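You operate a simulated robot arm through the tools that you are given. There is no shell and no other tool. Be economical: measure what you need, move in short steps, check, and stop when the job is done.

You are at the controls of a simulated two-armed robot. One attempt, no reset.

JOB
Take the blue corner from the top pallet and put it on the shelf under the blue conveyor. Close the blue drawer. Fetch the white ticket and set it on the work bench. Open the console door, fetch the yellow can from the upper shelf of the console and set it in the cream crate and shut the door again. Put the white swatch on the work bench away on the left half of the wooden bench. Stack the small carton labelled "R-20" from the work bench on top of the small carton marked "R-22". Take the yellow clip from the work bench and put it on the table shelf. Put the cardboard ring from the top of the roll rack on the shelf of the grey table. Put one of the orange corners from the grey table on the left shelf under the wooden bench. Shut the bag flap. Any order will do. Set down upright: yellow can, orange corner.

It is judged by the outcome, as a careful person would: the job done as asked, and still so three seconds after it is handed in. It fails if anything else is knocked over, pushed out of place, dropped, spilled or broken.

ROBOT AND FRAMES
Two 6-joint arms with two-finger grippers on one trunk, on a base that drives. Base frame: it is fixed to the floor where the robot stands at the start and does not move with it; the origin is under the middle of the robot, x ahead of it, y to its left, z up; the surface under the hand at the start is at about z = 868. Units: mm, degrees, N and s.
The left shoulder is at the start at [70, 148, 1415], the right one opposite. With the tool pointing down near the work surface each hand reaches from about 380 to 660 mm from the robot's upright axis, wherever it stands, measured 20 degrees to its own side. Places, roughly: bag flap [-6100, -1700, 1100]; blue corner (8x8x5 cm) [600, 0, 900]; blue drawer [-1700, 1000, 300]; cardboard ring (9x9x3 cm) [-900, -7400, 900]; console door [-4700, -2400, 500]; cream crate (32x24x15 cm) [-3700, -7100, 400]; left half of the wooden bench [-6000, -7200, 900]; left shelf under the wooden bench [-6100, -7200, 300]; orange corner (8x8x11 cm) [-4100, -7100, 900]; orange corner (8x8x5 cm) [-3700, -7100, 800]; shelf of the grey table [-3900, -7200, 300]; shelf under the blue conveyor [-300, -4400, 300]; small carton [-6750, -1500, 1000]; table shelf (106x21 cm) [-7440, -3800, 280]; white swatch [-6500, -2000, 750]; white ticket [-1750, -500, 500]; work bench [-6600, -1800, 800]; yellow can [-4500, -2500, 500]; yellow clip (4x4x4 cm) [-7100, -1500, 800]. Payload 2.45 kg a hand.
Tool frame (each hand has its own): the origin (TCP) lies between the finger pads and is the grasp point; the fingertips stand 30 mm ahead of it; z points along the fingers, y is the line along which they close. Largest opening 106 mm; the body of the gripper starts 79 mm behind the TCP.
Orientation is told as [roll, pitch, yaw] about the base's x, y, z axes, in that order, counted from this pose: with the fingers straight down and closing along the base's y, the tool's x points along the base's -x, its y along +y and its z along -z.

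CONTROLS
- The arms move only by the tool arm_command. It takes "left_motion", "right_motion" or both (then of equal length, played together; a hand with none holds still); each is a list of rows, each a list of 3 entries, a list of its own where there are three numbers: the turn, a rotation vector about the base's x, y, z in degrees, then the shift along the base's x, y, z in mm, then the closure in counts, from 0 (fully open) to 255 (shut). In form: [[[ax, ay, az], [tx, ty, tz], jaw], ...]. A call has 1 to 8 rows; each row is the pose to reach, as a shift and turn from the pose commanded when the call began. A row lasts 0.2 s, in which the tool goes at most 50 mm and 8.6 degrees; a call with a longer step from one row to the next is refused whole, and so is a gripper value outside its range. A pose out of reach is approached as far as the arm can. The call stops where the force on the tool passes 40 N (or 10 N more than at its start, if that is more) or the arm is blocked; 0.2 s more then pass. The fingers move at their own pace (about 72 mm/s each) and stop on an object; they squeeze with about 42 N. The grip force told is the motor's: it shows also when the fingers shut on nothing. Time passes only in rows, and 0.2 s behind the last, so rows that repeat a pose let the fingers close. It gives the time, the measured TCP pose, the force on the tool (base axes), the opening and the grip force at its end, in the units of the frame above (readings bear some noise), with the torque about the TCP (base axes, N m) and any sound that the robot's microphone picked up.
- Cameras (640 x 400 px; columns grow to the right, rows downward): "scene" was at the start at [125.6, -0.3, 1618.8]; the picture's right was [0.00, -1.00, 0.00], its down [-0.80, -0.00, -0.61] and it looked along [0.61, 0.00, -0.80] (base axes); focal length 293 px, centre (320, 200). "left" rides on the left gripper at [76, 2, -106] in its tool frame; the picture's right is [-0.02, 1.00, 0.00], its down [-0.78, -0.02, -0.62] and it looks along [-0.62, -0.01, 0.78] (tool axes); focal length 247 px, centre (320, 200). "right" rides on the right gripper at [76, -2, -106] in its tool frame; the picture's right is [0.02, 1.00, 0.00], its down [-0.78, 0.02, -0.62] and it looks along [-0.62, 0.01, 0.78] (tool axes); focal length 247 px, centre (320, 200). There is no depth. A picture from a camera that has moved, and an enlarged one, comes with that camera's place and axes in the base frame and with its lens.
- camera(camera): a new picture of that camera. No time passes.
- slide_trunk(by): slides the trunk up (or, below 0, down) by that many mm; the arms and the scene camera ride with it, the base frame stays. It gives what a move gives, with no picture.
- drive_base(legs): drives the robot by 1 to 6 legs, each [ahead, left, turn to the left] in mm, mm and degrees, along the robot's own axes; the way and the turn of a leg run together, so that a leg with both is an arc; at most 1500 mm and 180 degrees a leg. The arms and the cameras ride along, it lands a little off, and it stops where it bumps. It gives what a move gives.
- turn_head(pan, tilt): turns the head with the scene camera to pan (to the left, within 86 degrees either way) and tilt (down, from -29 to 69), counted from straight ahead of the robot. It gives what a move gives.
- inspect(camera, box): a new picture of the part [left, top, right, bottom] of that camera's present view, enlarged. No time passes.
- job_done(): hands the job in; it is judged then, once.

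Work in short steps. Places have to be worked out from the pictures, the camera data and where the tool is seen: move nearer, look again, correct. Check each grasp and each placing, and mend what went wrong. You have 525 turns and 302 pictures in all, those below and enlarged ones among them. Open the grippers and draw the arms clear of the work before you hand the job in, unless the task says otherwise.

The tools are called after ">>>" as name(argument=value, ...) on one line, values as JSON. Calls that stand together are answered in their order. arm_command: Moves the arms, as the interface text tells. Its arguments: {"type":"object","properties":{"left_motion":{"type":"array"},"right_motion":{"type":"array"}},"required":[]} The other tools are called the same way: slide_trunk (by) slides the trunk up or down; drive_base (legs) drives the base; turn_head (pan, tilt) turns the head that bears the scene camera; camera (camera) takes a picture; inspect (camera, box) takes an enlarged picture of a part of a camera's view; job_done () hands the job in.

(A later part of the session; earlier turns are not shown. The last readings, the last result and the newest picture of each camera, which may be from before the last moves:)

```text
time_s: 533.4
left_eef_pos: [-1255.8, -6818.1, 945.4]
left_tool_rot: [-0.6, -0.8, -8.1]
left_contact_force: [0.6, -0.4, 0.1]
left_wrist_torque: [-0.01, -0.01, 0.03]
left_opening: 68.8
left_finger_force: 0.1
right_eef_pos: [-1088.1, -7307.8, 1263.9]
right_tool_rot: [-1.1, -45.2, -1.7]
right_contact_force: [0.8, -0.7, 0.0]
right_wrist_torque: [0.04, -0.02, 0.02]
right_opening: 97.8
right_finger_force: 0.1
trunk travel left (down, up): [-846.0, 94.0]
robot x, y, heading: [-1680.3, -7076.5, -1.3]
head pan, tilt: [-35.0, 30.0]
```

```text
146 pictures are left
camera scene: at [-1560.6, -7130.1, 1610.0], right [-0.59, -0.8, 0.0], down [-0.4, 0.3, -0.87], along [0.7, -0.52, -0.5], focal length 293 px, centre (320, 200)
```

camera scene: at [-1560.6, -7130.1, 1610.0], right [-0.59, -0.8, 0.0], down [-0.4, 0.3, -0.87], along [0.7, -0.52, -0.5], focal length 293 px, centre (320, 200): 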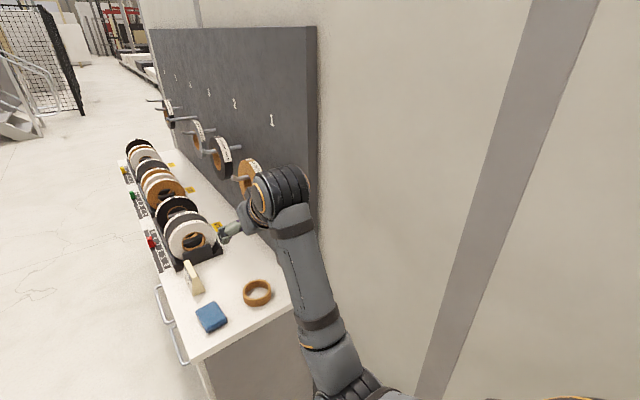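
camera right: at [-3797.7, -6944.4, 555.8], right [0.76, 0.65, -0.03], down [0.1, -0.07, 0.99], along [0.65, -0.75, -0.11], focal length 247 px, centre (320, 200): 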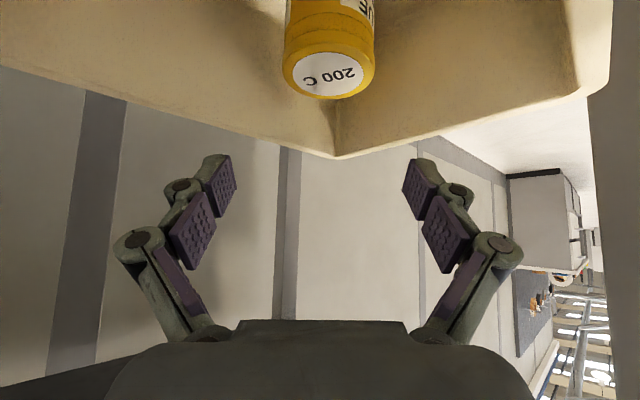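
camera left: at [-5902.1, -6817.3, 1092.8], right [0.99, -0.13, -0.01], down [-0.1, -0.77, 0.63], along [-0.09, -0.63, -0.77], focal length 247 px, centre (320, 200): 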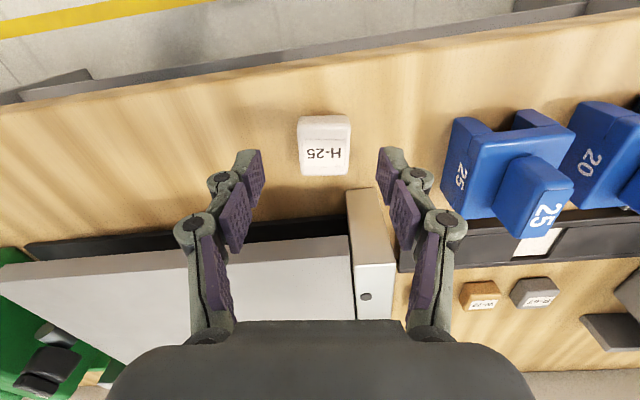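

The ring lies flat at ≈(−918,−7363) near the cabinet's west end. I turn the right tool to point down while lowering to z≈1060, clear of everything.

>>> arm_command(right_motion=[[[0, 8, 0], [0, 0, -25], 20], [[0, 16, 0], [0, 0, -50], 20], [[0, 24, 0], [0, 0, -75], 20], [[0, 32, 0], [0, 0, -105], 20], [[0, 40, 0], [0, 0, -140], 20], [[0, 45, 0], [0, 0, -170], 0], [[0, 45, 0], [0, 0, -200], 0]])

>>> drive_base(legs=[[160, -60, 0]])

>>> camera(camera="scene")

>>> camera(camera="right")

```text
time_s: 535.0
left_eef_pos: [-1256.0, -6820.4, 946.1]
left_tool_rot: [-0.6, -0.8, -8.0]
left_contact_force: [-0.3, 0.1, 0.2]
left_wrist_torque: [-0.01, -0.01, 0.0]
left_opening: 68.7
left_finger_force: 0.1
right_eef_pos: [-1086.9, -7309.3, 1064.7]
right_tool_rot: [-2.4, -0.2, -1.2]
right_contact_force: [-0.3, 0.1, 0.9]
right_wrist_torque: [-0.03, 0.0, 0.03]
right_opening: 105.9
right_finger_force: 0.1
right hand out of reach, approached as far as the arm can: row 3, 4, 5, 6
trunk travel left (down, up): [-846.0, 94.0]
robot x, y, heading: [-1683.8, -7075.8, -1.7]
head pan, tilt: [-35.0, 30.0]
```

```text
time_s: 536.5
left_eef_pos: [-1101.0, -6884.8, 945.3]
left_tool_rot: [-0.7, -0.9, -8.1]
left_contact_force: [0.0, 0.7, -0.3]
left_wrist_torque: [0.0, -0.01, 0.01]
left_opening: 68.7
left_finger_force: 0.1
right_eef_pos: [-932.9, -7375.0, 1066.8]
right_tool_rot: [-2.4, -0.3, -1.3]
right_contact_force: [-0.7, 0.4, -0.2]
right_wrist_torque: [-0.03, 0.0, -0.02]
right_opening: 106.2
right_finger_force: 0.0
trunk travel left (down, up): [-846.0, 94.0]
robot x, y, heading: [-1528.3, -7141.7, -1.6]
head pan, tilt: [-35.0, 30.0]
```

```text
145 pictures are left
camera scene: at [-1407.1, -7194.2, 1610.3], right [-0.6, -0.8, 0.0], down [-0.4, 0.3, -0.87], along [0.7, -0.52, -0.5], focal length 293 px, centre (320, 200)
```

scene: 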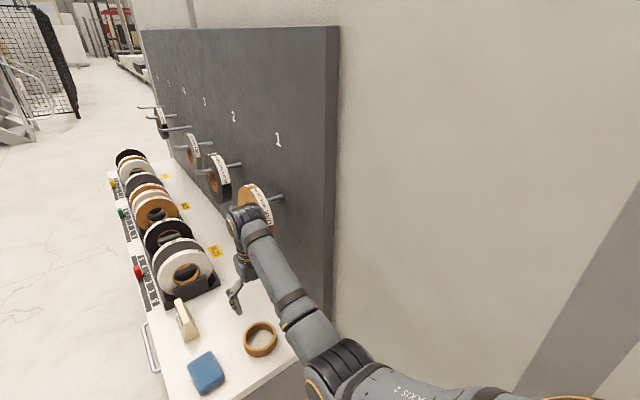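

```text
144 pictures are left
camera right: at [-1009.5, -7369.5, 1172.9], right [0.0, 1.0, -0.04], down [0.78, 0.02, 0.62], along [0.62, -0.03, -0.78], focal length 247 px, centre (320, 200)
```

right: 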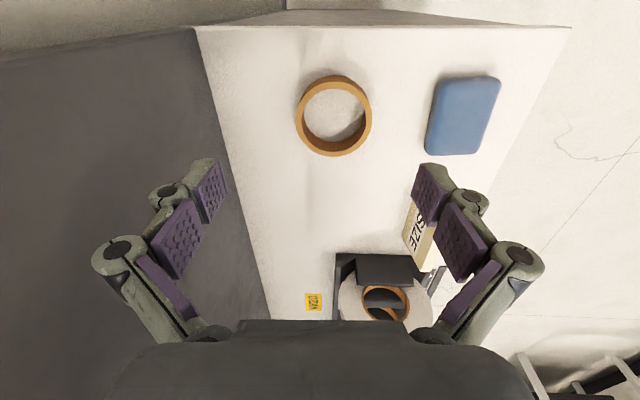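

Ring centre ≈(−913,−7362), cabinet top ≈880. I align, level and descend over it, feeling for the top.

>>> arm_command(right_motion=[[[1.2, 0, 0], [10, 7, -30], 0], [[2.4, 0, 0], [20, 12, -60], 0], [[2.4, 0, 0], [20, 12, -95], 0]])

>>> camera(camera="right")

```text
time_s: 537.3
left_eef_pos: [-1097.6, -6884.7, 945.0]
left_tool_rot: [-0.6, -0.6, -8.1]
left_contact_force: [0.4, 0.2, 0.2]
left_wrist_torque: [0.02, 0.0, -0.01]
left_opening: 68.5
left_finger_force: 0.0
right_eef_pos: [-908.7, -7363.9, 969.7]
right_tool_rot: [0.2, -0.1, -1.4]
right_contact_force: [0.6, -0.3, 0.4]
right_wrist_torque: [0.03, 0.0, -0.01]
right_opening: 105.6
right_finger_force: 0.1
trunk travel left (down, up): [-846.0, 94.0]
robot x, y, heading: [-1528.4, -7141.4, -1.9]
head pan, tilt: [-35.0, 30.0]
```

```text
143 pictures are left
camera right: at [-986.0, -7364.0, 1076.0], right [0.0, 1.0, 0.0], down [0.78, 0.0, 0.62], along [0.62, 0.0, -0.78], focal length 247 px, centre (320, 200)
```

right: 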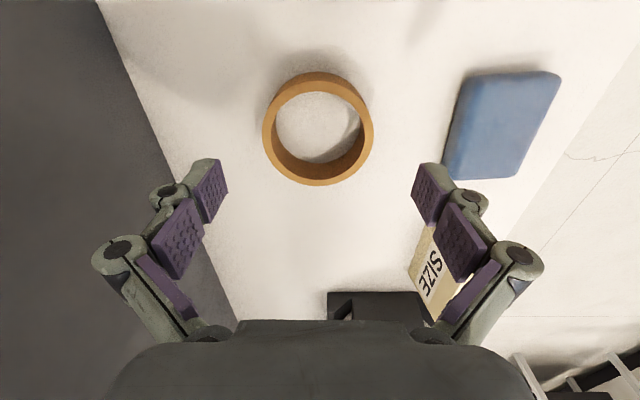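

Centred. Lower to contact.

>>> arm_command(right_motion=[[[0, 0, 0], [-5, -1, -30], 0], [[0, 0, 0], [-6, -1, -48], 0], [[0, 0, 0], [-6, -1, -54], 0], [[0, 0, 0], [-6, -1, -60], 0], [[0, 0, 0], [-6, -1, -66], 0], [[0, 0, 0], [-6, -1, -72], 0]])

>>> camera(camera="right")

```text
time_s: 538.7
left_eef_pos: [-1098.7, -6884.8, 945.0]
left_tool_rot: [-0.7, -0.8, -8.1]
left_contact_force: [-0.5, -0.2, -0.8]
left_wrist_torque: [0.01, 0.0, 0.01]
left_opening: 68.4
left_finger_force: 0.0
right_eef_pos: [-916.1, -7363.6, 896.8]
right_tool_rot: [-0.1, 0.0, -1.3]
right_contact_force: [0.0, 0.3, 0.0]
right_wrist_torque: [0.02, -0.04, 0.03]
right_opening: 106.1
right_finger_force: 0.0
trunk travel left (down, up): [-846.0, 94.0]
robot x, y, heading: [-1527.2, -7139.5, -1.8]
head pan, tilt: [-35.0, 30.0]
```

```text
142 pictures are left
camera right: at [-992.7, -7364.0, 1003.3], right [0.0, 1.0, 0.0], down [0.78, 0.0, 0.62], along [0.62, 0.0, -0.78], focal length 247 px, centre (320, 200)
```

right: 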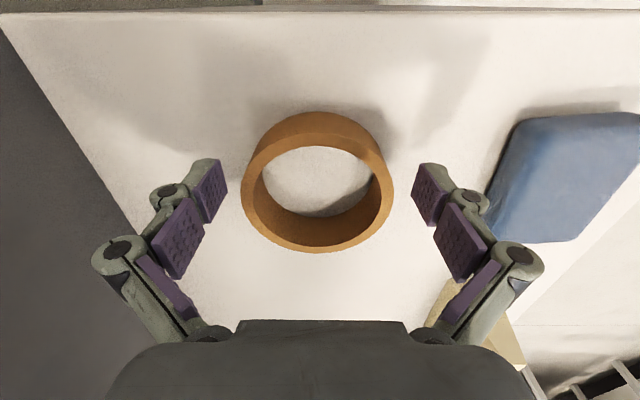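

The ring is a bit lower and 8 mm further in x. Adjust and lower further to contact.

>>> arm_command(right_motion=[[[0, 0, 0], [8, -1, 0], 0], [[0, 0, 0], [8, -1, -5], 0], [[0, 0, 0], [8, -1, -10], 0], [[0, 0, 0], [8, -1, -15], 0], [[0, 0, 0], [8, -1, -20], 0]])

```text
time_s: 539.9
left_eef_pos: [-1097.7, -6885.3, 945.0]
left_tool_rot: [-0.5, -0.8, -8.1]
left_contact_force: [0.3, 0.0, -0.2]
left_wrist_torque: [-0.01, -0.01, -0.01]
left_opening: 68.5
left_finger_force: 0.1
right_eef_pos: [-909.3, -7365.0, 877.2]
right_tool_rot: [0.0, -0.2, -1.2]
right_contact_force: [-0.4, 0.0, -0.1]
right_wrist_torque: [0.0, 0.0, 0.0]
right_opening: 106.3
right_finger_force: 0.1
trunk travel left (down, up): [-846.0, 94.0]
robot x, y, heading: [-1523.5, -7137.4, -1.6]
head pan, tilt: [-35.0, 30.0]
```

Still no contact; I look again.

>>> camera(camera="right")

```text
141 pictures are left
camera right: at [-984.8, -7365.0, 984.5], right [0.0, 1.0, 0.0], down [0.78, 0.0, 0.62], along [0.62, 0.0, -0.78], focal length 247 px, centre (320, 200)
```

right: 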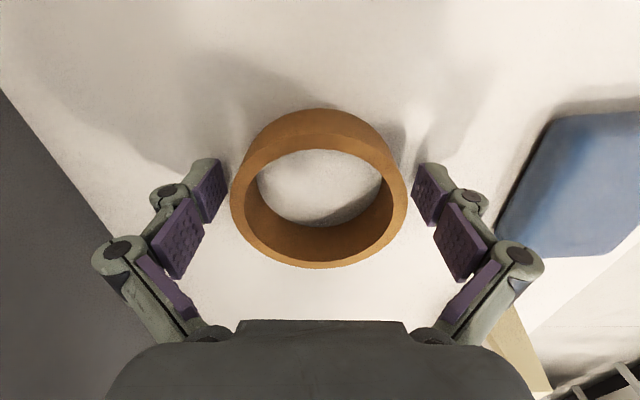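

The ring's top is ~9 mm above TCP, well between the fingers. Close.

>>> arm_command(right_motion=[[[0, 0, 0], [2, 0, 0], 255], [[0, 0, 0], [2, 0, 0], 255], [[0, 0, 0], [2, 0, 0], 255], [[0, 0, 0], [2, 0, 30], 255], [[0, 0, 0], [2, 0, 70], 255], [[0, 0, 0], [2, 0, 110], 255]])

>>> camera(camera="right")

```text
time_s: 541.3
left_eef_pos: [-1098.7, -6885.0, 944.2]
left_tool_rot: [-0.6, -0.7, -8.1]
left_contact_force: [0.0, -0.1, -0.6]
left_wrist_torque: [0.03, 0.01, 0.01]
left_opening: 68.6
left_finger_force: 0.1
right_eef_pos: [-908.6, -7365.8, 988.5]
right_tool_rot: [0.1, -0.1, -1.4]
right_contact_force: [0.0, -0.4, -1.0]
right_wrist_torque: [0.0, 0.02, 0.02]
right_opening: 87.3
right_finger_force: 42.2
trunk travel left (down, up): [-846.0, 94.0]
robot x, y, heading: [-1526.1, -7138.7, -1.5]
head pan, tilt: [-35.0, 30.0]
```

```text
140 pictures are left
camera right: at [-984.3, -7364.6, 1095.3], right [0.0, 1.0, 0.0], down [0.78, 0.0, 0.62], along [0.62, 0.0, -0.78], focal length 247 px, centre (320, 200)
```

right: 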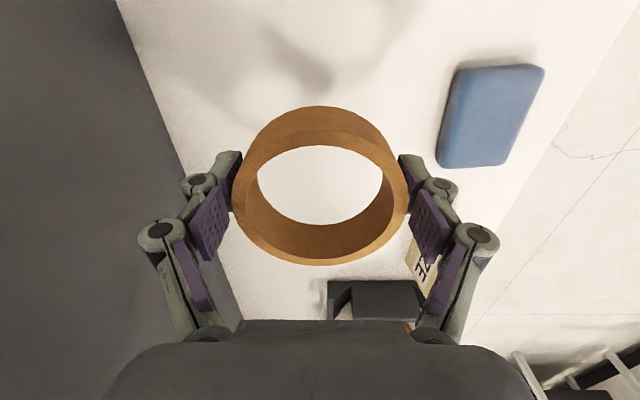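

Ring held. I drive back to the grey table and face it.

>>> drive_base(legs=[[-1360, 0, 1.5], [0, 1040, 0], [-1160, 0, 0], [0, 0, -90]])

>>> slide_trunk(by=-400)

>>> slide_trunk(by=-190)

>>> turn_head(pan=0, tilt=30)

>>> camera(camera="scene")

```text
time_s: 562.4
left_eef_pos: [-3819.6, -6530.4, 944.8]
left_tool_rot: [-0.6, -0.7, -94.5]
left_contact_force: [0.5, 0.0, 0.0]
left_wrist_torque: [0.02, -0.02, 0.03]
left_opening: 68.7
left_finger_force: 0.0
right_eef_pos: [-4287.4, -6751.4, 987.3]
right_tool_rot: [0.0, -0.1, -87.7]
right_contact_force: [-0.7, 0.0, -0.4]
right_wrist_torque: [0.02, 0.0, -0.02]
right_opening: 87.2
right_finger_force: 42.4
trunk travel left (down, up): [-846.0, 94.0]
robot x, y, heading: [-4099.9, -6120.4, -87.8]
head pan, tilt: [-35.0, 30.0]
```

```text
time_s: 566.3
left_eef_pos: [-3819.6, -6529.8, 544.5]
left_tool_rot: [-0.6, -0.8, -94.5]
left_contact_force: [0.0, -0.6, 0.0]
left_wrist_torque: [0.01, -0.02, -0.04]
left_opening: 68.5
left_finger_force: 0.2
right_eef_pos: [-4288.4, -6751.1, 589.2]
right_tool_rot: [0.0, -0.1, -87.7]
right_contact_force: [-0.1, -0.7, -0.1]
right_wrist_torque: [0.0, 0.01, 0.01]
right_opening: 86.9
right_finger_force: 41.5
trunk travel left (down, up): [-446.0, 494.0]
robot x, y, heading: [-4102.9, -6117.0, -88.1]
head pan, tilt: [-35.0, 30.0]
```

```text
time_s: 568.3
left_eef_pos: [-3819.9, -6529.6, 355.7]
left_tool_rot: [-0.5, -0.8, -94.5]
left_contact_force: [0.0, -0.3, 0.1]
left_wrist_torque: [0.03, 0.02, -0.01]
left_opening: 68.4
left_finger_force: 0.0
right_eef_pos: [-4287.5, -6749.8, 398.8]
right_tool_rot: [0.0, -0.1, -87.7]
right_contact_force: [-0.4, 0.0, -0.9]
right_wrist_torque: [0.0, 0.0, 0.04]
right_opening: 87.0
right_finger_force: 42.5
trunk travel left (down, up): [-256.0, 684.0]
robot x, y, heading: [-4101.0, -6120.5, -88.0]
head pan, tilt: [-35.0, 30.0]
```

```text
time_s: 569.4
left_eef_pos: [-3819.5, -6529.9, 355.5]
left_tool_rot: [-0.6, -0.8, -94.5]
left_contact_force: [-0.6, 0.6, -0.4]
left_wrist_torque: [0.02, 0.01, 0.0]
left_opening: 68.4
left_finger_force: 0.0
right_eef_pos: [-4287.6, -6751.1, 399.3]
right_tool_rot: [0.1, -0.1, -87.7]
right_contact_force: [-0.4, -0.3, 0.4]
right_wrist_torque: [0.0, 0.0, 0.01]
right_opening: 87.3
right_finger_force: 41.8
trunk travel left (down, up): [-256.0, 684.0]
robot x, y, heading: [-4100.3, -6122.1, -87.9]
head pan, tilt: [0.0, 30.0]
```

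```text
139 pictures are left
camera scene: at [-4096.0, -6259.2, 1020.0], right [-1.0, -0.03, 0.0], down [-0.02, 0.5, -0.87], along [0.03, -0.87, -0.5], focal length 293 px, centre (320, 200)
```

scene: 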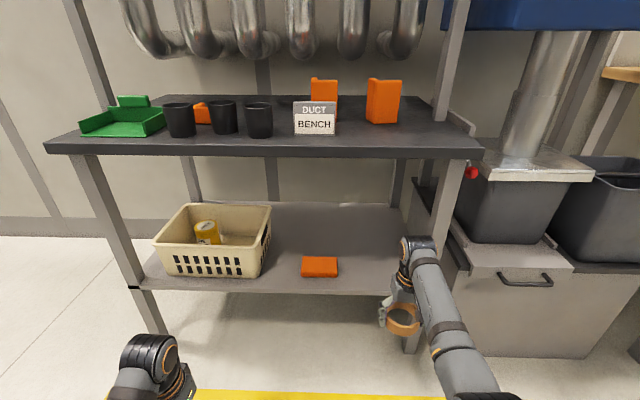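

The can stands fine in the crate. Free shelf room lies right of the orange block. I drive in 262 mm and 50 mm left so the ring comes to ≈(−4230,−7013).

>>> drive_base(legs=[[262, 50, 0]])

>>> camera(camera="right")

>>> camera(camera="scene")

```text
time_s: 571.3
left_eef_pos: [-3762.3, -6795.2, 354.0]
left_tool_rot: [-0.7, -0.8, -94.6]
left_contact_force: [-0.6, 0.1, -0.7]
left_wrist_torque: [0.03, -0.01, -0.02]
left_opening: 68.7
left_finger_force: 0.1
right_eef_pos: [-4228.7, -7014.9, 398.7]
right_tool_rot: [-0.1, -0.1, -87.8]
right_contact_force: [0.5, 1.0, -0.9]
right_wrist_torque: [0.03, 0.02, -0.04]
right_opening: 87.3
right_finger_force: 41.7
trunk travel left (down, up): [-256.0, 684.0]
robot x, y, heading: [-4042.5, -6380.9, -88.2]
head pan, tilt: [0.0, 30.0]
```

```text
138 pictures are left
camera right: at [-4234.1, -6937.6, 504.8], right [1.0, 0.06, 0.0], down [0.05, -0.78, 0.62], along [0.04, -0.62, -0.78], focal length 247 px, centre (320, 200)
```

right: 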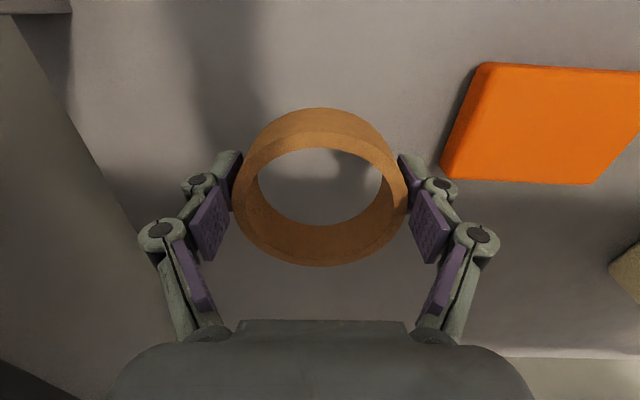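

```text
137 pictures are left
camera scene: at [-4037.1, -6523.1, 1019.9], right [-1.0, -0.03, 0.0], down [-0.02, 0.5, -0.87], along [0.03, -0.87, -0.5], focal length 293 px, centre (320, 200)
```

scene: 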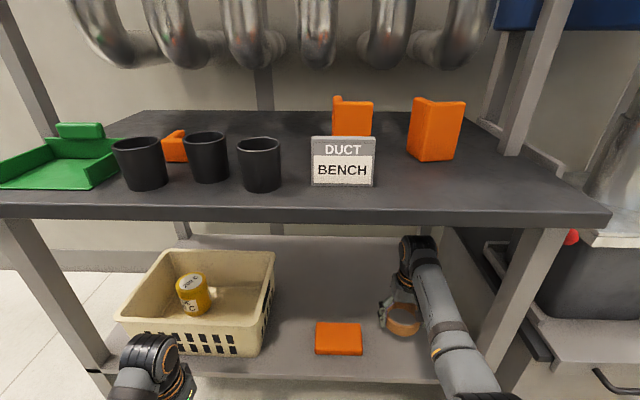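

Good spot. Lower to contact.

>>> arm_command(right_motion=[[[0, 0, 0], [0, 0, -25], 255], [[0, 0, 0], [0, 0, -35], 255], [[0, 0, 0], [0, 0, -42], 255], [[0, 0, 0], [0, 0, -49], 255], [[0, 0, 0], [0, 0, -56], 255], [[0, 0, 0], [0, 0, -63], 255]])

```text
time_s: 572.7
left_eef_pos: [-3762.5, -6794.1, 356.3]
left_tool_rot: [-0.7, -0.9, -94.6]
left_contact_force: [0.6, 0.4, 0.3]
left_wrist_torque: [0.02, -0.01, -0.03]
left_opening: 68.9
left_finger_force: 0.0
right_eef_pos: [-4229.4, -7013.6, 338.7]
right_tool_rot: [0.1, -0.4, -87.9]
right_contact_force: [-1.6, 6.5, 22.3]
right_wrist_torque: [0.6, -0.12, 0.09]
right_opening: 87.5
right_finger_force: 42.3
trunk travel left (down, up): [-256.0, 684.0]
robot x, y, heading: [-4044.7, -6382.6, -88.0]
head pan, tilt: [0.0, 30.0]
```

Contact. Ease, open and rise.

>>> arm_command(right_motion=[[[0, 0, 0], [0, 0, 4], 255], [[0, 0, 0], [0, 0, 3], 60], [[0, 0, 0], [0, 0, 3], 0], [[0, 0, 0], [0, 0, 3], 0], [[0, 0, 0], [0, 0, 30], 0], [[0, 0, 0], [0, 0, 60], 0], [[0, 0, 0], [0, 0, 80], 0]])

>>> camera(camera="right")

```text
time_s: 574.3
left_eef_pos: [-3762.6, -6794.7, 353.9]
left_tool_rot: [-0.6, -0.7, -94.6]
left_contact_force: [-0.5, 0.1, 0.2]
left_wrist_torque: [0.02, 0.03, -0.01]
left_opening: 68.7
left_finger_force: 0.0
right_eef_pos: [-4230.9, -7014.9, 416.3]
right_tool_rot: [0.0, -0.1, -88.0]
right_contact_force: [-0.3, -0.5, -0.2]
right_wrist_torque: [-0.02, 0.04, 0.01]
right_opening: 106.2
right_finger_force: 0.0
trunk travel left (down, up): [-256.0, 684.0]
robot x, y, heading: [-4040.9, -6382.2, -87.9]
head pan, tilt: [0.0, 30.0]
```

```text
136 pictures are left
camera right: at [-4234.6, -6938.2, 522.6], right [1.0, 0.06, 0.0], down [0.05, -0.78, 0.62], along [0.04, -0.62, -0.78], focal length 247 px, centre (320, 200)
```

right: 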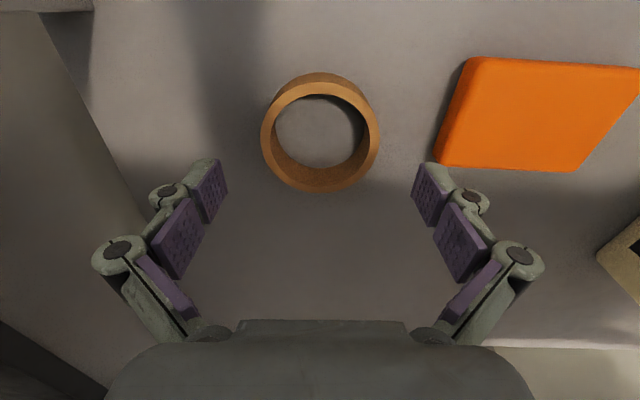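

Ring placed. I back out, raise the trunk and look at the orange corners on the table top.

>>> drive_base(legs=[[-380, 0, 0]])

>>> slide_trunk(by=400)

>>> slide_trunk(by=250)

>>> turn_head(pan=0, tilt=40)

>>> camera(camera="scene")

```text
time_s: 576.6
left_eef_pos: [-3774.1, -6419.0, 354.1]
left_tool_rot: [-0.7, -0.8, -94.4]
left_contact_force: [-0.7, -0.2, 0.3]
left_wrist_torque: [0.01, -0.01, -0.02]
left_opening: 68.7
left_finger_force: 0.0
right_eef_pos: [-4241.7, -6640.3, 416.4]
right_tool_rot: [0.0, 0.0, -87.7]
right_contact_force: [-0.5, -0.3, 0.0]
right_wrist_torque: [0.01, -0.02, 0.01]
right_opening: 105.8
right_finger_force: 0.1
trunk travel left (down, up): [-256.0, 684.0]
robot x, y, heading: [-4052.5, -6006.1, -88.2]
head pan, tilt: [0.0, 30.0]
```

```text
time_s: 580.5
left_eef_pos: [-3773.4, -6417.6, 754.4]
left_tool_rot: [-0.6, -0.6, -94.4]
left_contact_force: [0.1, 0.5, -0.2]
left_wrist_torque: [0.01, 0.02, 0.01]
left_opening: 68.5
left_finger_force: 0.0
right_eef_pos: [-4239.6, -6639.6, 816.7]
right_tool_rot: [0.0, 0.0, -87.8]
right_contact_force: [0.1, -1.0, 0.7]
right_wrist_torque: [-0.02, 0.01, -0.01]
right_opening: 105.9
right_finger_force: 0.1
trunk travel left (down, up): [-656.0, 284.0]
robot x, y, heading: [-4057.7, -6010.4, -88.1]
head pan, tilt: [0.0, 30.0]
```

```text
time_s: 583.1
left_eef_pos: [-3773.5, -6417.8, 1005.1]
left_tool_rot: [-0.6, -0.7, -94.3]
left_contact_force: [0.0, 0.4, 0.3]
left_wrist_torque: [0.01, -0.02, 0.0]
left_opening: 68.5
left_finger_force: 0.1
right_eef_pos: [-4241.6, -6640.1, 1066.4]
right_tool_rot: [-0.1, -0.1, -87.8]
right_contact_force: [0.0, 0.2, 0.4]
right_wrist_torque: [-0.03, 0.0, -0.02]
right_opening: 105.9
right_finger_force: 0.0
trunk travel left (down, up): [-906.0, 34.0]
robot x, y, heading: [-4052.8, -6006.4, -88.1]
head pan, tilt: [0.0, 30.0]
```

```text
time_s: 583.8
left_eef_pos: [-3773.0, -6417.9, 1004.6]
left_tool_rot: [-0.6, -0.6, -94.3]
left_contact_force: [-0.6, -0.5, 0.8]
left_wrist_torque: [0.02, -0.01, 0.0]
left_opening: 68.6
left_finger_force: 0.1
right_eef_pos: [-4241.0, -6639.7, 1066.7]
right_tool_rot: [-0.1, -0.1, -87.7]
right_contact_force: [0.0, 0.0, -0.6]
right_wrist_torque: [0.0, 0.03, 0.0]
right_opening: 105.8
right_finger_force: 0.1
trunk travel left (down, up): [-906.0, 34.0]
robot x, y, heading: [-4053.7, -6005.3, -87.8]
head pan, tilt: [0.0, 40.0]
```

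```text
135 pictures are left
camera scene: at [-4049.6, -6142.0, 1654.7], right [-1.0, -0.04, 0.0], down [-0.02, 0.64, -0.77], along [0.03, -0.77, -0.64], focal length 293 px, centre (320, 200)
```

scene: 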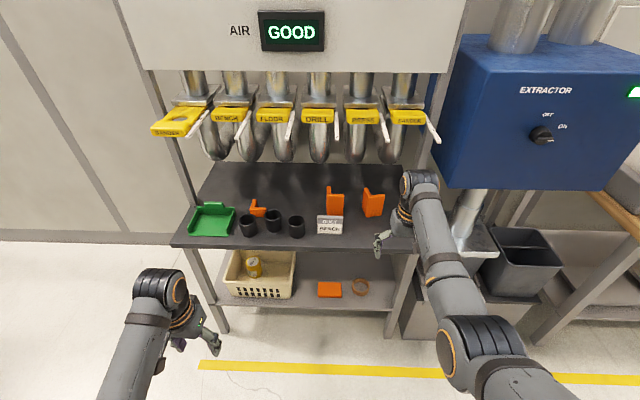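

>>> inspect(camera="scene", box=[230, 160, 420, 250])

```text
3.37 times, centred on (325, 205) of scene
camera zoom: at [-4049.6, -6142.0, 1654.7], right [-1.0, -0.04, 0.0], down [-0.02, 0.64, -0.77], along [0.03, -0.77, -0.64], focal length 987 px, centre (303, 183)
```

zoom: 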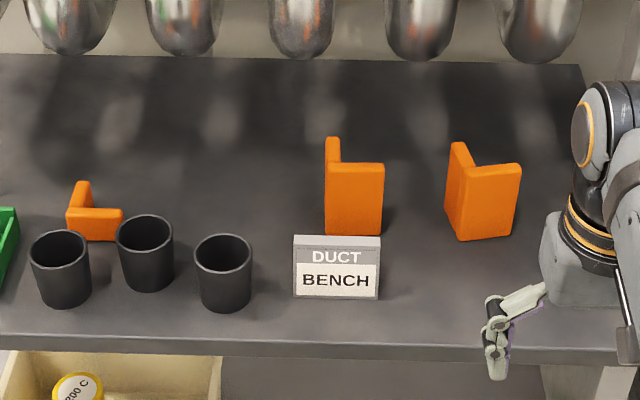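

I choose the right-hand tall corner: front plate at y≈−7060 turned ≈11.5°, side plate running back at x≈−4211. I'll grip the side plate with the hand tilted 40° forward (stays clear of the hoses). First set the tool orientation.

>>> arm_command(right_motion=[[[-7.9, -1.0, 1.8], [0, 0, 0], 60], [[-15.9, -1.9, 3.6], [0, 0, 0], 90], [[-23.8, -2.9, 5.4], [0, 0, 0], 120], [[-31.8, -3.8, 7.2], [0, 0, 0], 120], [[-39.7, -4.8, 9.0], [0, 0, 0], 120]])

>>> drive_base(legs=[[200, 15, 0]])

>>> camera(camera="right")

>>> camera(camera="scene")

```text
time_s: 585.0
left_eef_pos: [-3773.6, -6417.2, 1004.5]
left_tool_rot: [-0.6, -0.8, -94.4]
left_contact_force: [0.2, 0.4, 0.2]
left_wrist_torque: [0.0, -0.03, -0.02]
left_opening: 68.8
left_finger_force: 0.0
right_eef_pos: [-4242.0, -6639.1, 1066.6]
right_tool_rot: [-0.1, -40.2, -78.2]
right_contact_force: [-0.2, -0.1, 0.0]
right_wrist_torque: [-0.03, -0.03, 0.0]
right_opening: 56.2
right_finger_force: 0.1
trunk travel left (down, up): [-906.0, 34.0]
robot x, y, heading: [-4057.8, -6006.6, -87.9]
head pan, tilt: [0.0, 40.0]
```

```text
time_s: 586.6
left_eef_pos: [-3751.7, -6616.7, 1005.3]
left_tool_rot: [-0.6, -0.9, -94.5]
left_contact_force: [-0.6, 0.8, -0.3]
left_wrist_torque: [-0.04, 0.0, 0.01]
left_opening: 68.6
left_finger_force: 0.1
right_eef_pos: [-4220.1, -6838.1, 1067.8]
right_tool_rot: [-0.2, -40.1, -78.3]
right_contact_force: [-0.2, -0.4, -0.1]
right_wrist_torque: [-0.01, -0.01, 0.0]
right_opening: 56.1
right_finger_force: 0.0
trunk travel left (down, up): [-906.0, 34.0]
robot x, y, heading: [-4032.8, -6201.3, -88.2]
head pan, tilt: [0.0, 40.0]
```

```text
133 pictures are left
camera right: at [-4247.2, -6714.1, 1099.5], right [0.98, 0.22, -0.01], down [0.06, -0.19, 0.98], along [0.21, -0.96, -0.2], focal length 247 px, centre (320, 200)
```

right: 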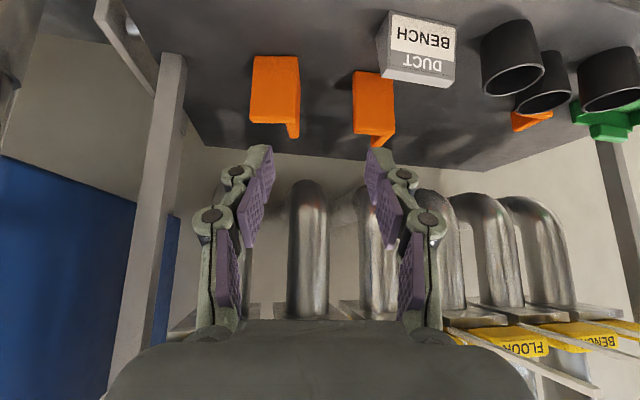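

```text
132 pictures are left
camera scene: at [-4028.2, -6338.9, 1655.0], right [-1.0, -0.03, 0.0], down [-0.02, 0.64, -0.77], along [0.03, -0.77, -0.64], focal length 293 px, centre (320, 200)
```

scene: 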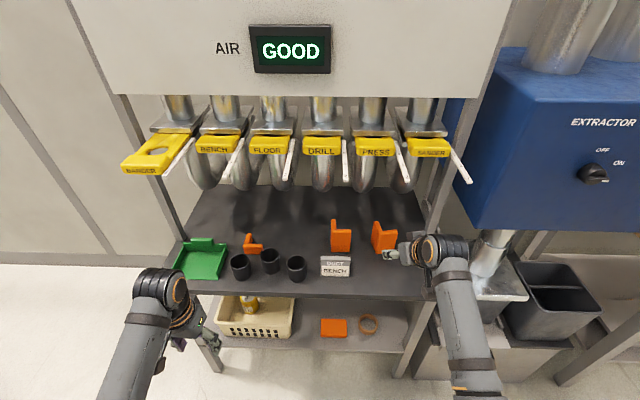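

Refined: corner vertex (−4211,−7054), top z≈908; grip point on the side plate (−4210,−7096,893). I drive 170 mm closer, then lower to the start of the approach line.

>>> drive_base(legs=[[172, 0, 0]])

>>> arm_command(right_motion=[[[0, 0, 0], [-4, -5, -30], 120], [[0, 0, 0], [-8, -8, -60], 120], [[0, 0, 0], [-10, -8, -80], 120]])

>>> camera(camera="right")

```text
time_s: 588.1
left_eef_pos: [-3747.9, -6791.7, 1004.5]
left_tool_rot: [-0.4, -0.7, -94.6]
left_contact_force: [-0.1, 1.0, 0.4]
left_wrist_torque: [-0.01, -0.01, 0.0]
left_opening: 68.5
left_finger_force: 0.1
right_eef_pos: [-4215.6, -7011.6, 1061.4]
right_tool_rot: [0.3, -39.6, -78.5]
right_contact_force: [-1.2, -0.1, -0.6]
right_wrist_torque: [-0.02, -0.02, 0.03]
right_opening: 56.1
right_finger_force: 0.0
trunk travel left (down, up): [-906.0, 34.0]
robot x, y, heading: [-4029.5, -6377.6, -87.7]
head pan, tilt: [0.0, 40.0]
```

```text
time_s: 588.9
left_eef_pos: [-3747.1, -6791.6, 1004.4]
left_tool_rot: [-0.6, -0.7, -94.7]
left_contact_force: [0.2, 0.3, 0.0]
left_wrist_torque: [0.0, 0.0, -0.04]
left_opening: 68.8
left_finger_force: 0.1
right_eef_pos: [-4223.6, -7018.0, 980.0]
right_tool_rot: [0.1, -39.6, -78.4]
right_contact_force: [-0.1, 0.5, -0.2]
right_wrist_torque: [0.01, 0.01, -0.01]
right_opening: 55.9
right_finger_force: 0.1
trunk travel left (down, up): [-906.0, 34.0]
robot x, y, heading: [-4023.6, -6376.9, -88.1]
head pan, tilt: [0.0, 40.0]
```

```text
131 pictures are left
camera right: at [-4250.5, -6894.2, 1014.6], right [0.98, 0.22, -0.01], down [0.06, -0.2, 0.98], along [0.21, -0.96, -0.21], focal length 247 px, centre (320, 200)
```

right: 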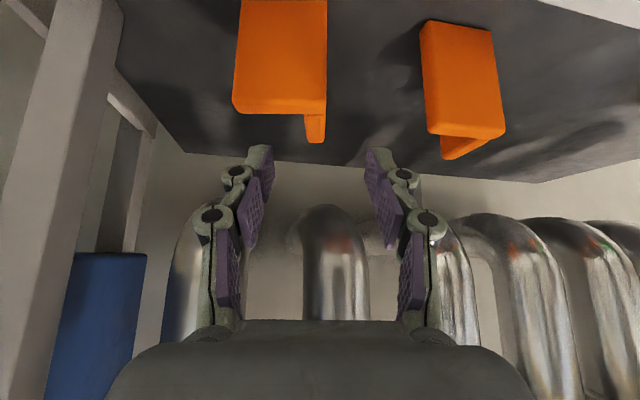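

Aligned with the side plate. Advance along the tool axis to (−4212,−7094,893).

>>> arm_command(right_motion=[[[0, 0, 0], [3, -20, -23], 120], [[0, 0, 0], [6, -39, -45], 120], [[0, 0, 0], [9, -57, -66], 120], [[0, 0, 0], [12, -76, -87], 120]])

>>> camera(camera="right")

>>> inspect(camera="scene", box=[320, 200, 500, 320])

```text
time_s: 590.0
left_eef_pos: [-3747.8, -6795.3, 1003.7]
left_tool_rot: [-0.6, -0.5, -94.7]
left_contact_force: [-0.2, -0.8, 0.5]
left_wrist_torque: [0.08, 0.0, -0.01]
left_opening: 68.8
left_finger_force: 0.1
right_eef_pos: [-4221.6, -7107.7, 909.8]
right_tool_rot: [-1.4, -41.7, -78.0]
right_contact_force: [-12.9, 2.1, 19.6]
right_wrist_torque: [0.11, 0.89, -0.05]
right_opening: 80.1
right_finger_force: 11.7
trunk travel left (down, up): [-906.0, 34.0]
robot x, y, heading: [-4026.8, -6380.0, -88.2]
head pan, tilt: [0.0, 40.0]
stopped in row 4 (right hand): the force on the tool passed its limit at 47 N (the readings are from after the stop); the commanded pose is now the measured one
```

```text
130 pictures are left
camera right: at [-4247.8, -6982.6, 939.3], right [0.98, 0.21, -0.03], down [0.07, -0.16, 0.98], along [0.2, -0.96, -0.17], focal length 247 px, centre (320, 200)
```

right: 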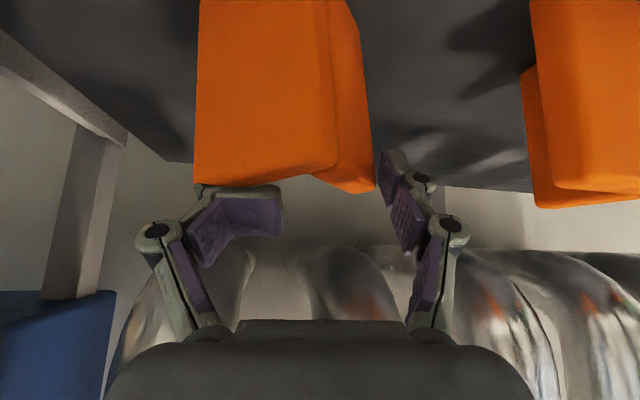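

```text
3.33 times, centred on (410, 260) of scene
camera zoom: at [-4023.1, -6517.9, 1654.1], right [-1.0, -0.03, 0.0], down [-0.02, 0.64, -0.76], along [0.02, -0.76, -0.64], focal length 977 px, centre (20, 0)
```

zoom: 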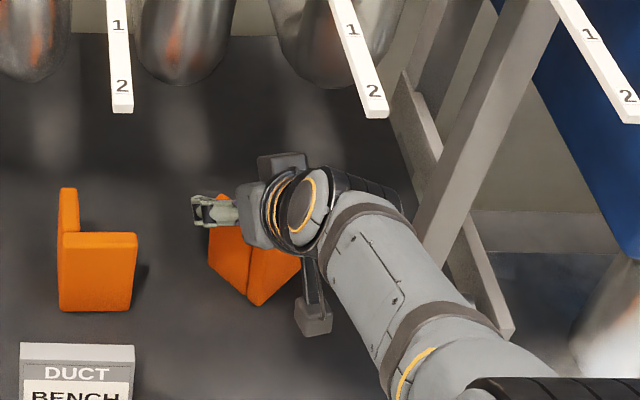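

The inner finger landed on the front plate's top. I back off along the same line and look again.

>>> arm_command(right_motion=[[[0, 0, 0], [-3, 20, 25], 120], [[0, 0, 0], [-6, 40, 50], 120], [[0, 0, 0], [-9, 60, 75], 120], [[0, 0, 0], [-12, 90, 100], 120]])

>>> camera(camera="right")

>>> inspect(camera="scene", box=[320, 200, 500, 320])

```text
time_s: 591.0
left_eef_pos: [-3748.5, -6791.0, 1004.6]
left_tool_rot: [-0.6, -0.8, -94.6]
left_contact_force: [-0.4, 0.9, -0.1]
left_wrist_torque: [-0.01, -0.02, -0.01]
left_opening: 68.4
left_finger_force: 0.0
right_eef_pos: [-4228.3, -7010.0, 1007.6]
right_tool_rot: [-0.8, -41.1, -78.1]
right_contact_force: [-0.5, 1.0, 0.0]
right_wrist_torque: [-0.02, -0.02, 0.0]
right_opening: 57.9
right_finger_force: 0.6
trunk travel left (down, up): [-906.0, 34.0]
robot x, y, heading: [-4027.8, -6380.9, -88.2]
head pan, tilt: [0.0, 40.0]
```

```text
128 pictures are left
camera right: at [-4254.6, -6884.5, 1038.0], right [0.98, 0.21, -0.02], down [0.06, -0.17, 0.98], along [0.21, -0.96, -0.18], focal length 247 px, centre (320, 200)
```

right: 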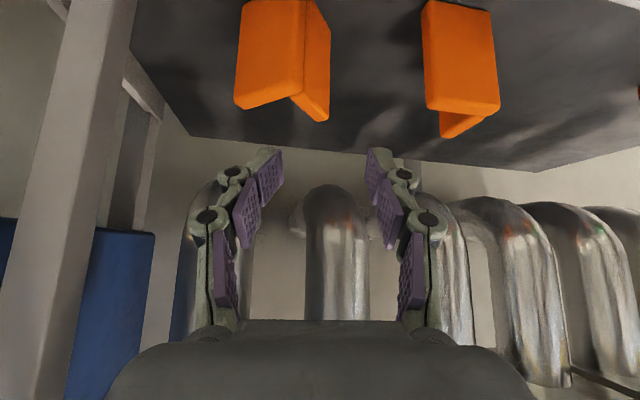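

```text
3.33 times, centred on (410, 260) of scene
camera zoom: at [-4022.9, -6511.8, 1654.9], right [-1.0, -0.03, 0.0], down [-0.02, 0.64, -0.77], along [0.02, -0.77, -0.64], focal length 977 px, centre (20, 0)
```

zoom: 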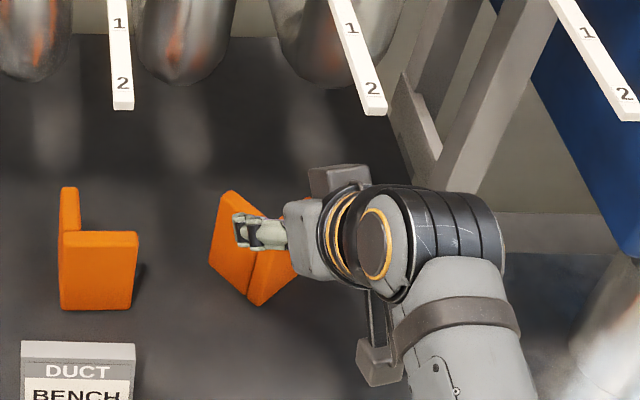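

The corner got turned by ≈24° but still stands (vertex now ≈(−4234,−7072), side plate pointing (0.6,−0.8)). I retreat, lower the trunk a bit (to keep the arm under the gate levers), and set a steeper tool (25°) turned to match.

>>> drive_base(legs=[[-200, 0, 0]])

>>> slide_trunk(by=-180)

>>> arm_command(right_motion=[[[3.7, 1.7, 6.2], [0, 0, 40], 120], [[7.4, 3.4, 12.4], [0, 0, 80], 120], [[11, 5, 18.6], [0, 0, 120], 120], [[14.7, 6.7, 24.8], [0, 0, 160], 120], [[14.7, 6.7, 24.8], [0, 0, 180], 120]])

>>> camera(camera="scene")

>>> inspect(camera="scene", box=[320, 160, 448, 240])

```text
time_s: 592.5
left_eef_pos: [-3752.5, -6596.6, 1003.2]
left_tool_rot: [-0.6, -0.6, -94.5]
left_contact_force: [-0.4, -0.1, 0.3]
left_wrist_torque: [0.02, 0.01, 0.02]
left_opening: 68.2
left_finger_force: 0.0
right_eef_pos: [-4233.4, -6818.3, 1007.0]
right_tool_rot: [-0.7, -41.1, -78.0]
right_contact_force: [-0.2, 0.2, 0.1]
right_wrist_torque: [-0.02, -0.02, -0.02]
right_opening: 56.0
right_finger_force: 0.1
trunk travel left (down, up): [-906.0, 34.0]
robot x, y, heading: [-4034.0, -6180.4, -88.1]
head pan, tilt: [0.0, 40.0]
```

```text
time_s: 594.5
left_eef_pos: [-3753.4, -6594.9, 825.3]
left_tool_rot: [-0.6, -0.7, -94.6]
left_contact_force: [-0.2, -0.2, 0.1]
left_wrist_torque: [-0.02, -0.03, 0.01]
left_opening: 68.6
left_finger_force: 0.2
right_eef_pos: [-4232.5, -6814.7, 827.1]
right_tool_rot: [-0.8, -41.3, -77.9]
right_contact_force: [-0.8, -0.1, 0.0]
right_wrist_torque: [0.02, -0.01, -0.01]
right_opening: 56.0
right_finger_force: 0.1
trunk travel left (down, up): [-726.0, 214.0]
robot x, y, heading: [-4032.3, -6181.3, -88.2]
head pan, tilt: [0.0, 40.0]
```

```text
time_s: 595.8
left_eef_pos: [-3753.8, -6593.6, 824.5]
left_tool_rot: [-0.6, -0.7, -94.5]
left_contact_force: [0.3, 0.6, -0.7]
left_wrist_torque: [0.0, -0.04, 0.0]
left_opening: 68.5
left_finger_force: 0.1
right_eef_pos: [-4232.4, -6816.9, 1007.7]
right_tool_rot: [-0.7, -25.1, -52.9]
right_contact_force: [0.2, -0.4, 0.3]
right_wrist_torque: [0.01, -0.02, 0.02]
right_opening: 56.2
right_finger_force: 0.0
trunk travel left (down, up): [-726.0, 214.0]
robot x, y, heading: [-4034.8, -6180.5, -88.2]
head pan, tilt: [0.0, 40.0]
```

```text
126 pictures are left
camera scene: at [-4028.7, -6317.8, 1474.6], right [-1.0, -0.03, 0.0], down [-0.02, 0.64, -0.77], along [0.03, -0.77, -0.64], focal length 293 px, centre (320, 200)
```

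scene: 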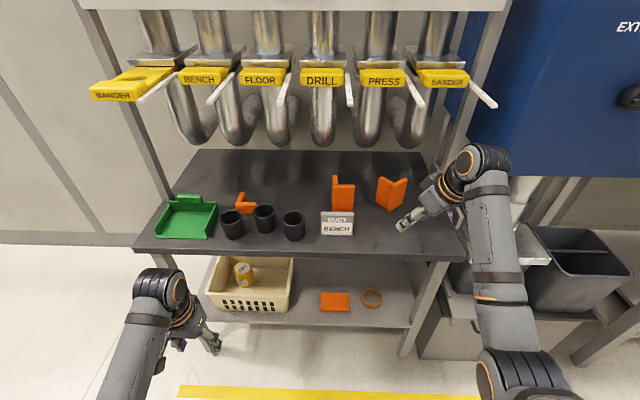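

```text
5.00 times, centred on (384, 200) of scene
camera zoom: at [-4028.7, -6317.8, 1474.6], right [-1.0, -0.03, 0.0], down [-0.02, 0.64, -0.77], along [0.03, -0.77, -0.64], focal length 1466 px, centre (0, 200)
```

zoom: 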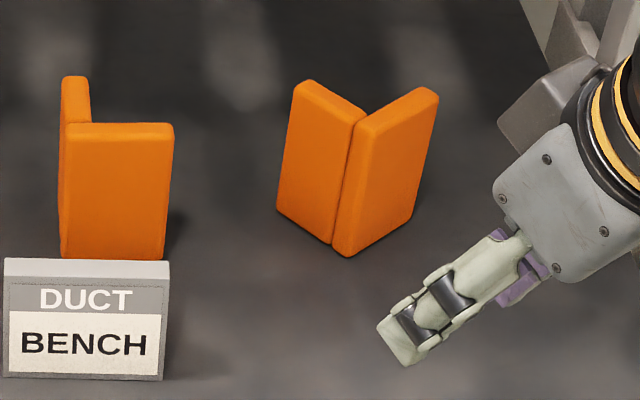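

Clear view: vertex ≈(−4230,−7070), side plate direction (0.6,−0.8), top z≈913. Grip point (−4209,−7111,903). I drive to the pre-approach point on the tool axis.

>>> drive_base(legs=[[255, -12, 0]])

>>> camera(camera="right")

>>> inspect(camera="scene", box=[320, 180, 480, 280])

```text
time_s: 597.6
left_eef_pos: [-3756.7, -6846.9, 824.2]
left_tool_rot: [-0.6, -0.7, -94.6]
left_contact_force: [0.0, -1.1, -0.5]
left_wrist_torque: [0.01, 0.04, 0.02]
left_opening: 68.6
left_finger_force: 0.1
right_eef_pos: [-4236.3, -7068.3, 1007.5]
right_tool_rot: [-0.8, -25.3, -53.0]
right_contact_force: [-0.3, 0.5, 0.2]
right_wrist_torque: [0.0, 0.01, 0.03]
right_opening: 56.2
right_finger_force: 0.0
trunk travel left (down, up): [-726.0, 214.0]
robot x, y, heading: [-4037.0, -6435.1, -88.0]
head pan, tilt: [0.0, 40.0]
```

```text
124 pictures are left
camera right: at [-4305.7, -6976.4, 1072.1], right [0.79, 0.61, -0.02], down [0.29, -0.34, 0.9], along [0.54, -0.71, -0.44], focal length 247 px, centre (320, 200)
```

right: 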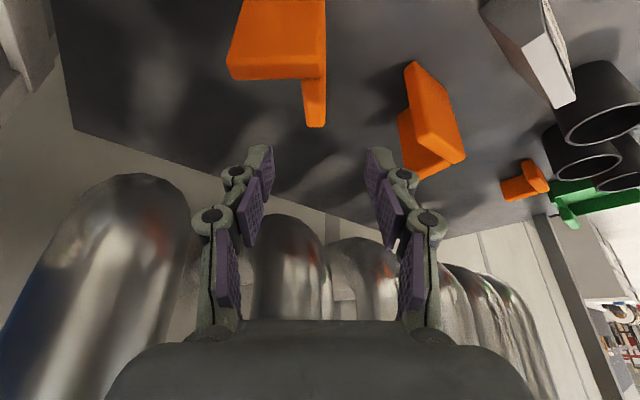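

```text
4.00 times, centred on (400, 230) of scene
camera zoom: at [-4032.6, -6569.4, 1474.7], right [-1.0, -0.03, 0.0], down [-0.02, 0.64, -0.77], along [0.03, -0.77, -0.64], focal length 1172 px, centre (0, 80)
```

zoom: 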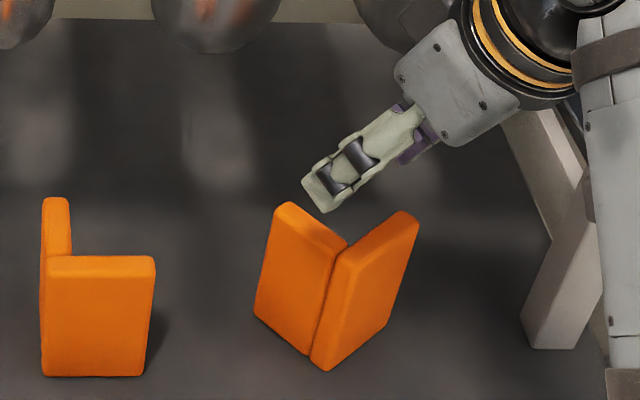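

The side plate is in line with the tool. I descend along the axis in steps to (−4214,−7104,903).

>>> arm_command(right_motion=[[[0, 0, 0], [5, -9, -26], 120], [[0, 0, 0], [10, -17, -50], 120], [[0, 0, 0], [15, -25, -72], 120]])

>>> camera(camera="right")

>>> inspect(camera="scene", box=[320, 180, 480, 280])

```text
time_s: 598.4
left_eef_pos: [-3756.4, -6847.2, 824.3]
left_tool_rot: [-0.6, -0.7, -94.6]
left_contact_force: [0.3, -0.5, 1.0]
left_wrist_torque: [-0.03, 0.03, 0.0]
left_opening: 68.8
left_finger_force: 0.0
right_eef_pos: [-4222.8, -7094.5, 934.2]
right_tool_rot: [-0.8, -25.3, -53.1]
right_contact_force: [-1.2, 0.1, -0.6]
right_wrist_torque: [-0.02, 0.01, -0.02]
right_opening: 55.9
right_finger_force: 0.0
trunk travel left (down, up): [-726.0, 214.0]
robot x, y, heading: [-4037.6, -6429.9, -88.2]
head pan, tilt: [0.0, 40.0]
```

```text
122 pictures are left
camera right: at [-4291.3, -7003.3, 998.6], right [0.79, 0.61, -0.02], down [0.29, -0.34, 0.9], along [0.54, -0.71, -0.44], focal length 247 px, centre (320, 200)
```

right: 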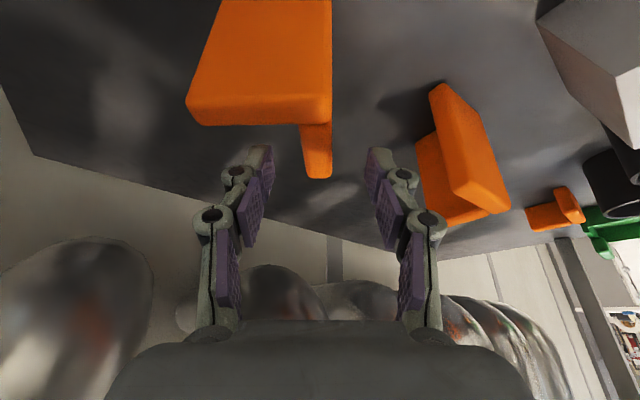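

```text
4.00 times, centred on (400, 230) of scene
camera zoom: at [-4032.5, -6570.6, 1474.6], right [-1.0, -0.03, 0.0], down [-0.02, 0.64, -0.77], along [0.03, -0.77, -0.64], focal length 1172 px, centre (0, 80)
```

zoom: 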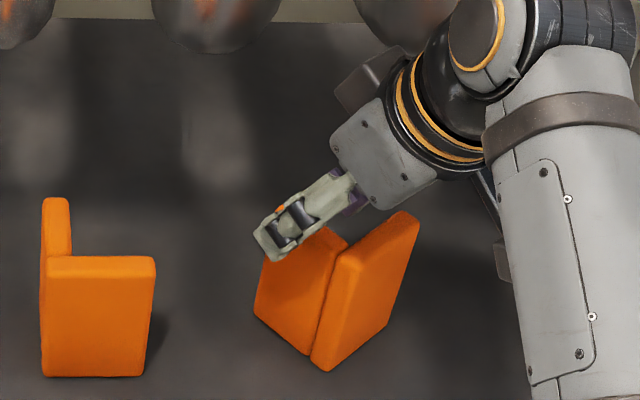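

Tips are at the plate's top level on both sides. Advance the last 34 mm.

>>> arm_command(right_motion=[[[0, 0, 0], [3, -4, -12], 120], [[0, 0, 0], [6, -8, -23], 120], [[0, 0, 0], [8, -10, -32], 120]])

>>> camera(camera="right")

```text
time_s: 599.2
left_eef_pos: [-3756.9, -6846.5, 824.1]
left_tool_rot: [-0.6, -0.7, -94.6]
left_contact_force: [-0.4, 0.9, 0.8]
left_wrist_torque: [0.01, 0.01, -0.03]
left_opening: 68.8
left_finger_force: 0.0
right_eef_pos: [-4214.0, -7104.3, 903.0]
right_tool_rot: [-0.8, -25.1, -53.0]
right_contact_force: [-0.5, -0.5, 0.0]
right_wrist_torque: [0.0, -0.02, -0.03]
right_opening: 55.7
right_finger_force: 0.0
trunk travel left (down, up): [-726.0, 214.0]
robot x, y, heading: [-4038.4, -6431.3, -87.9]
head pan, tilt: [0.0, 40.0]
```

```text
120 pictures are left
camera right: at [-4282.5, -7012.4, 968.2], right [0.79, 0.61, -0.02], down [0.29, -0.34, 0.9], along [0.54, -0.71, -0.44], focal length 247 px, centre (320, 200)
```

right: 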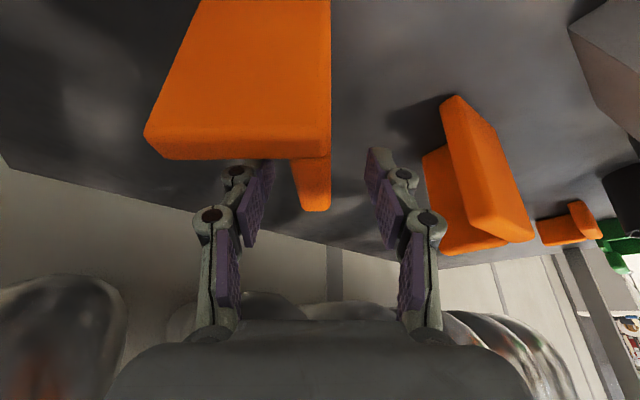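

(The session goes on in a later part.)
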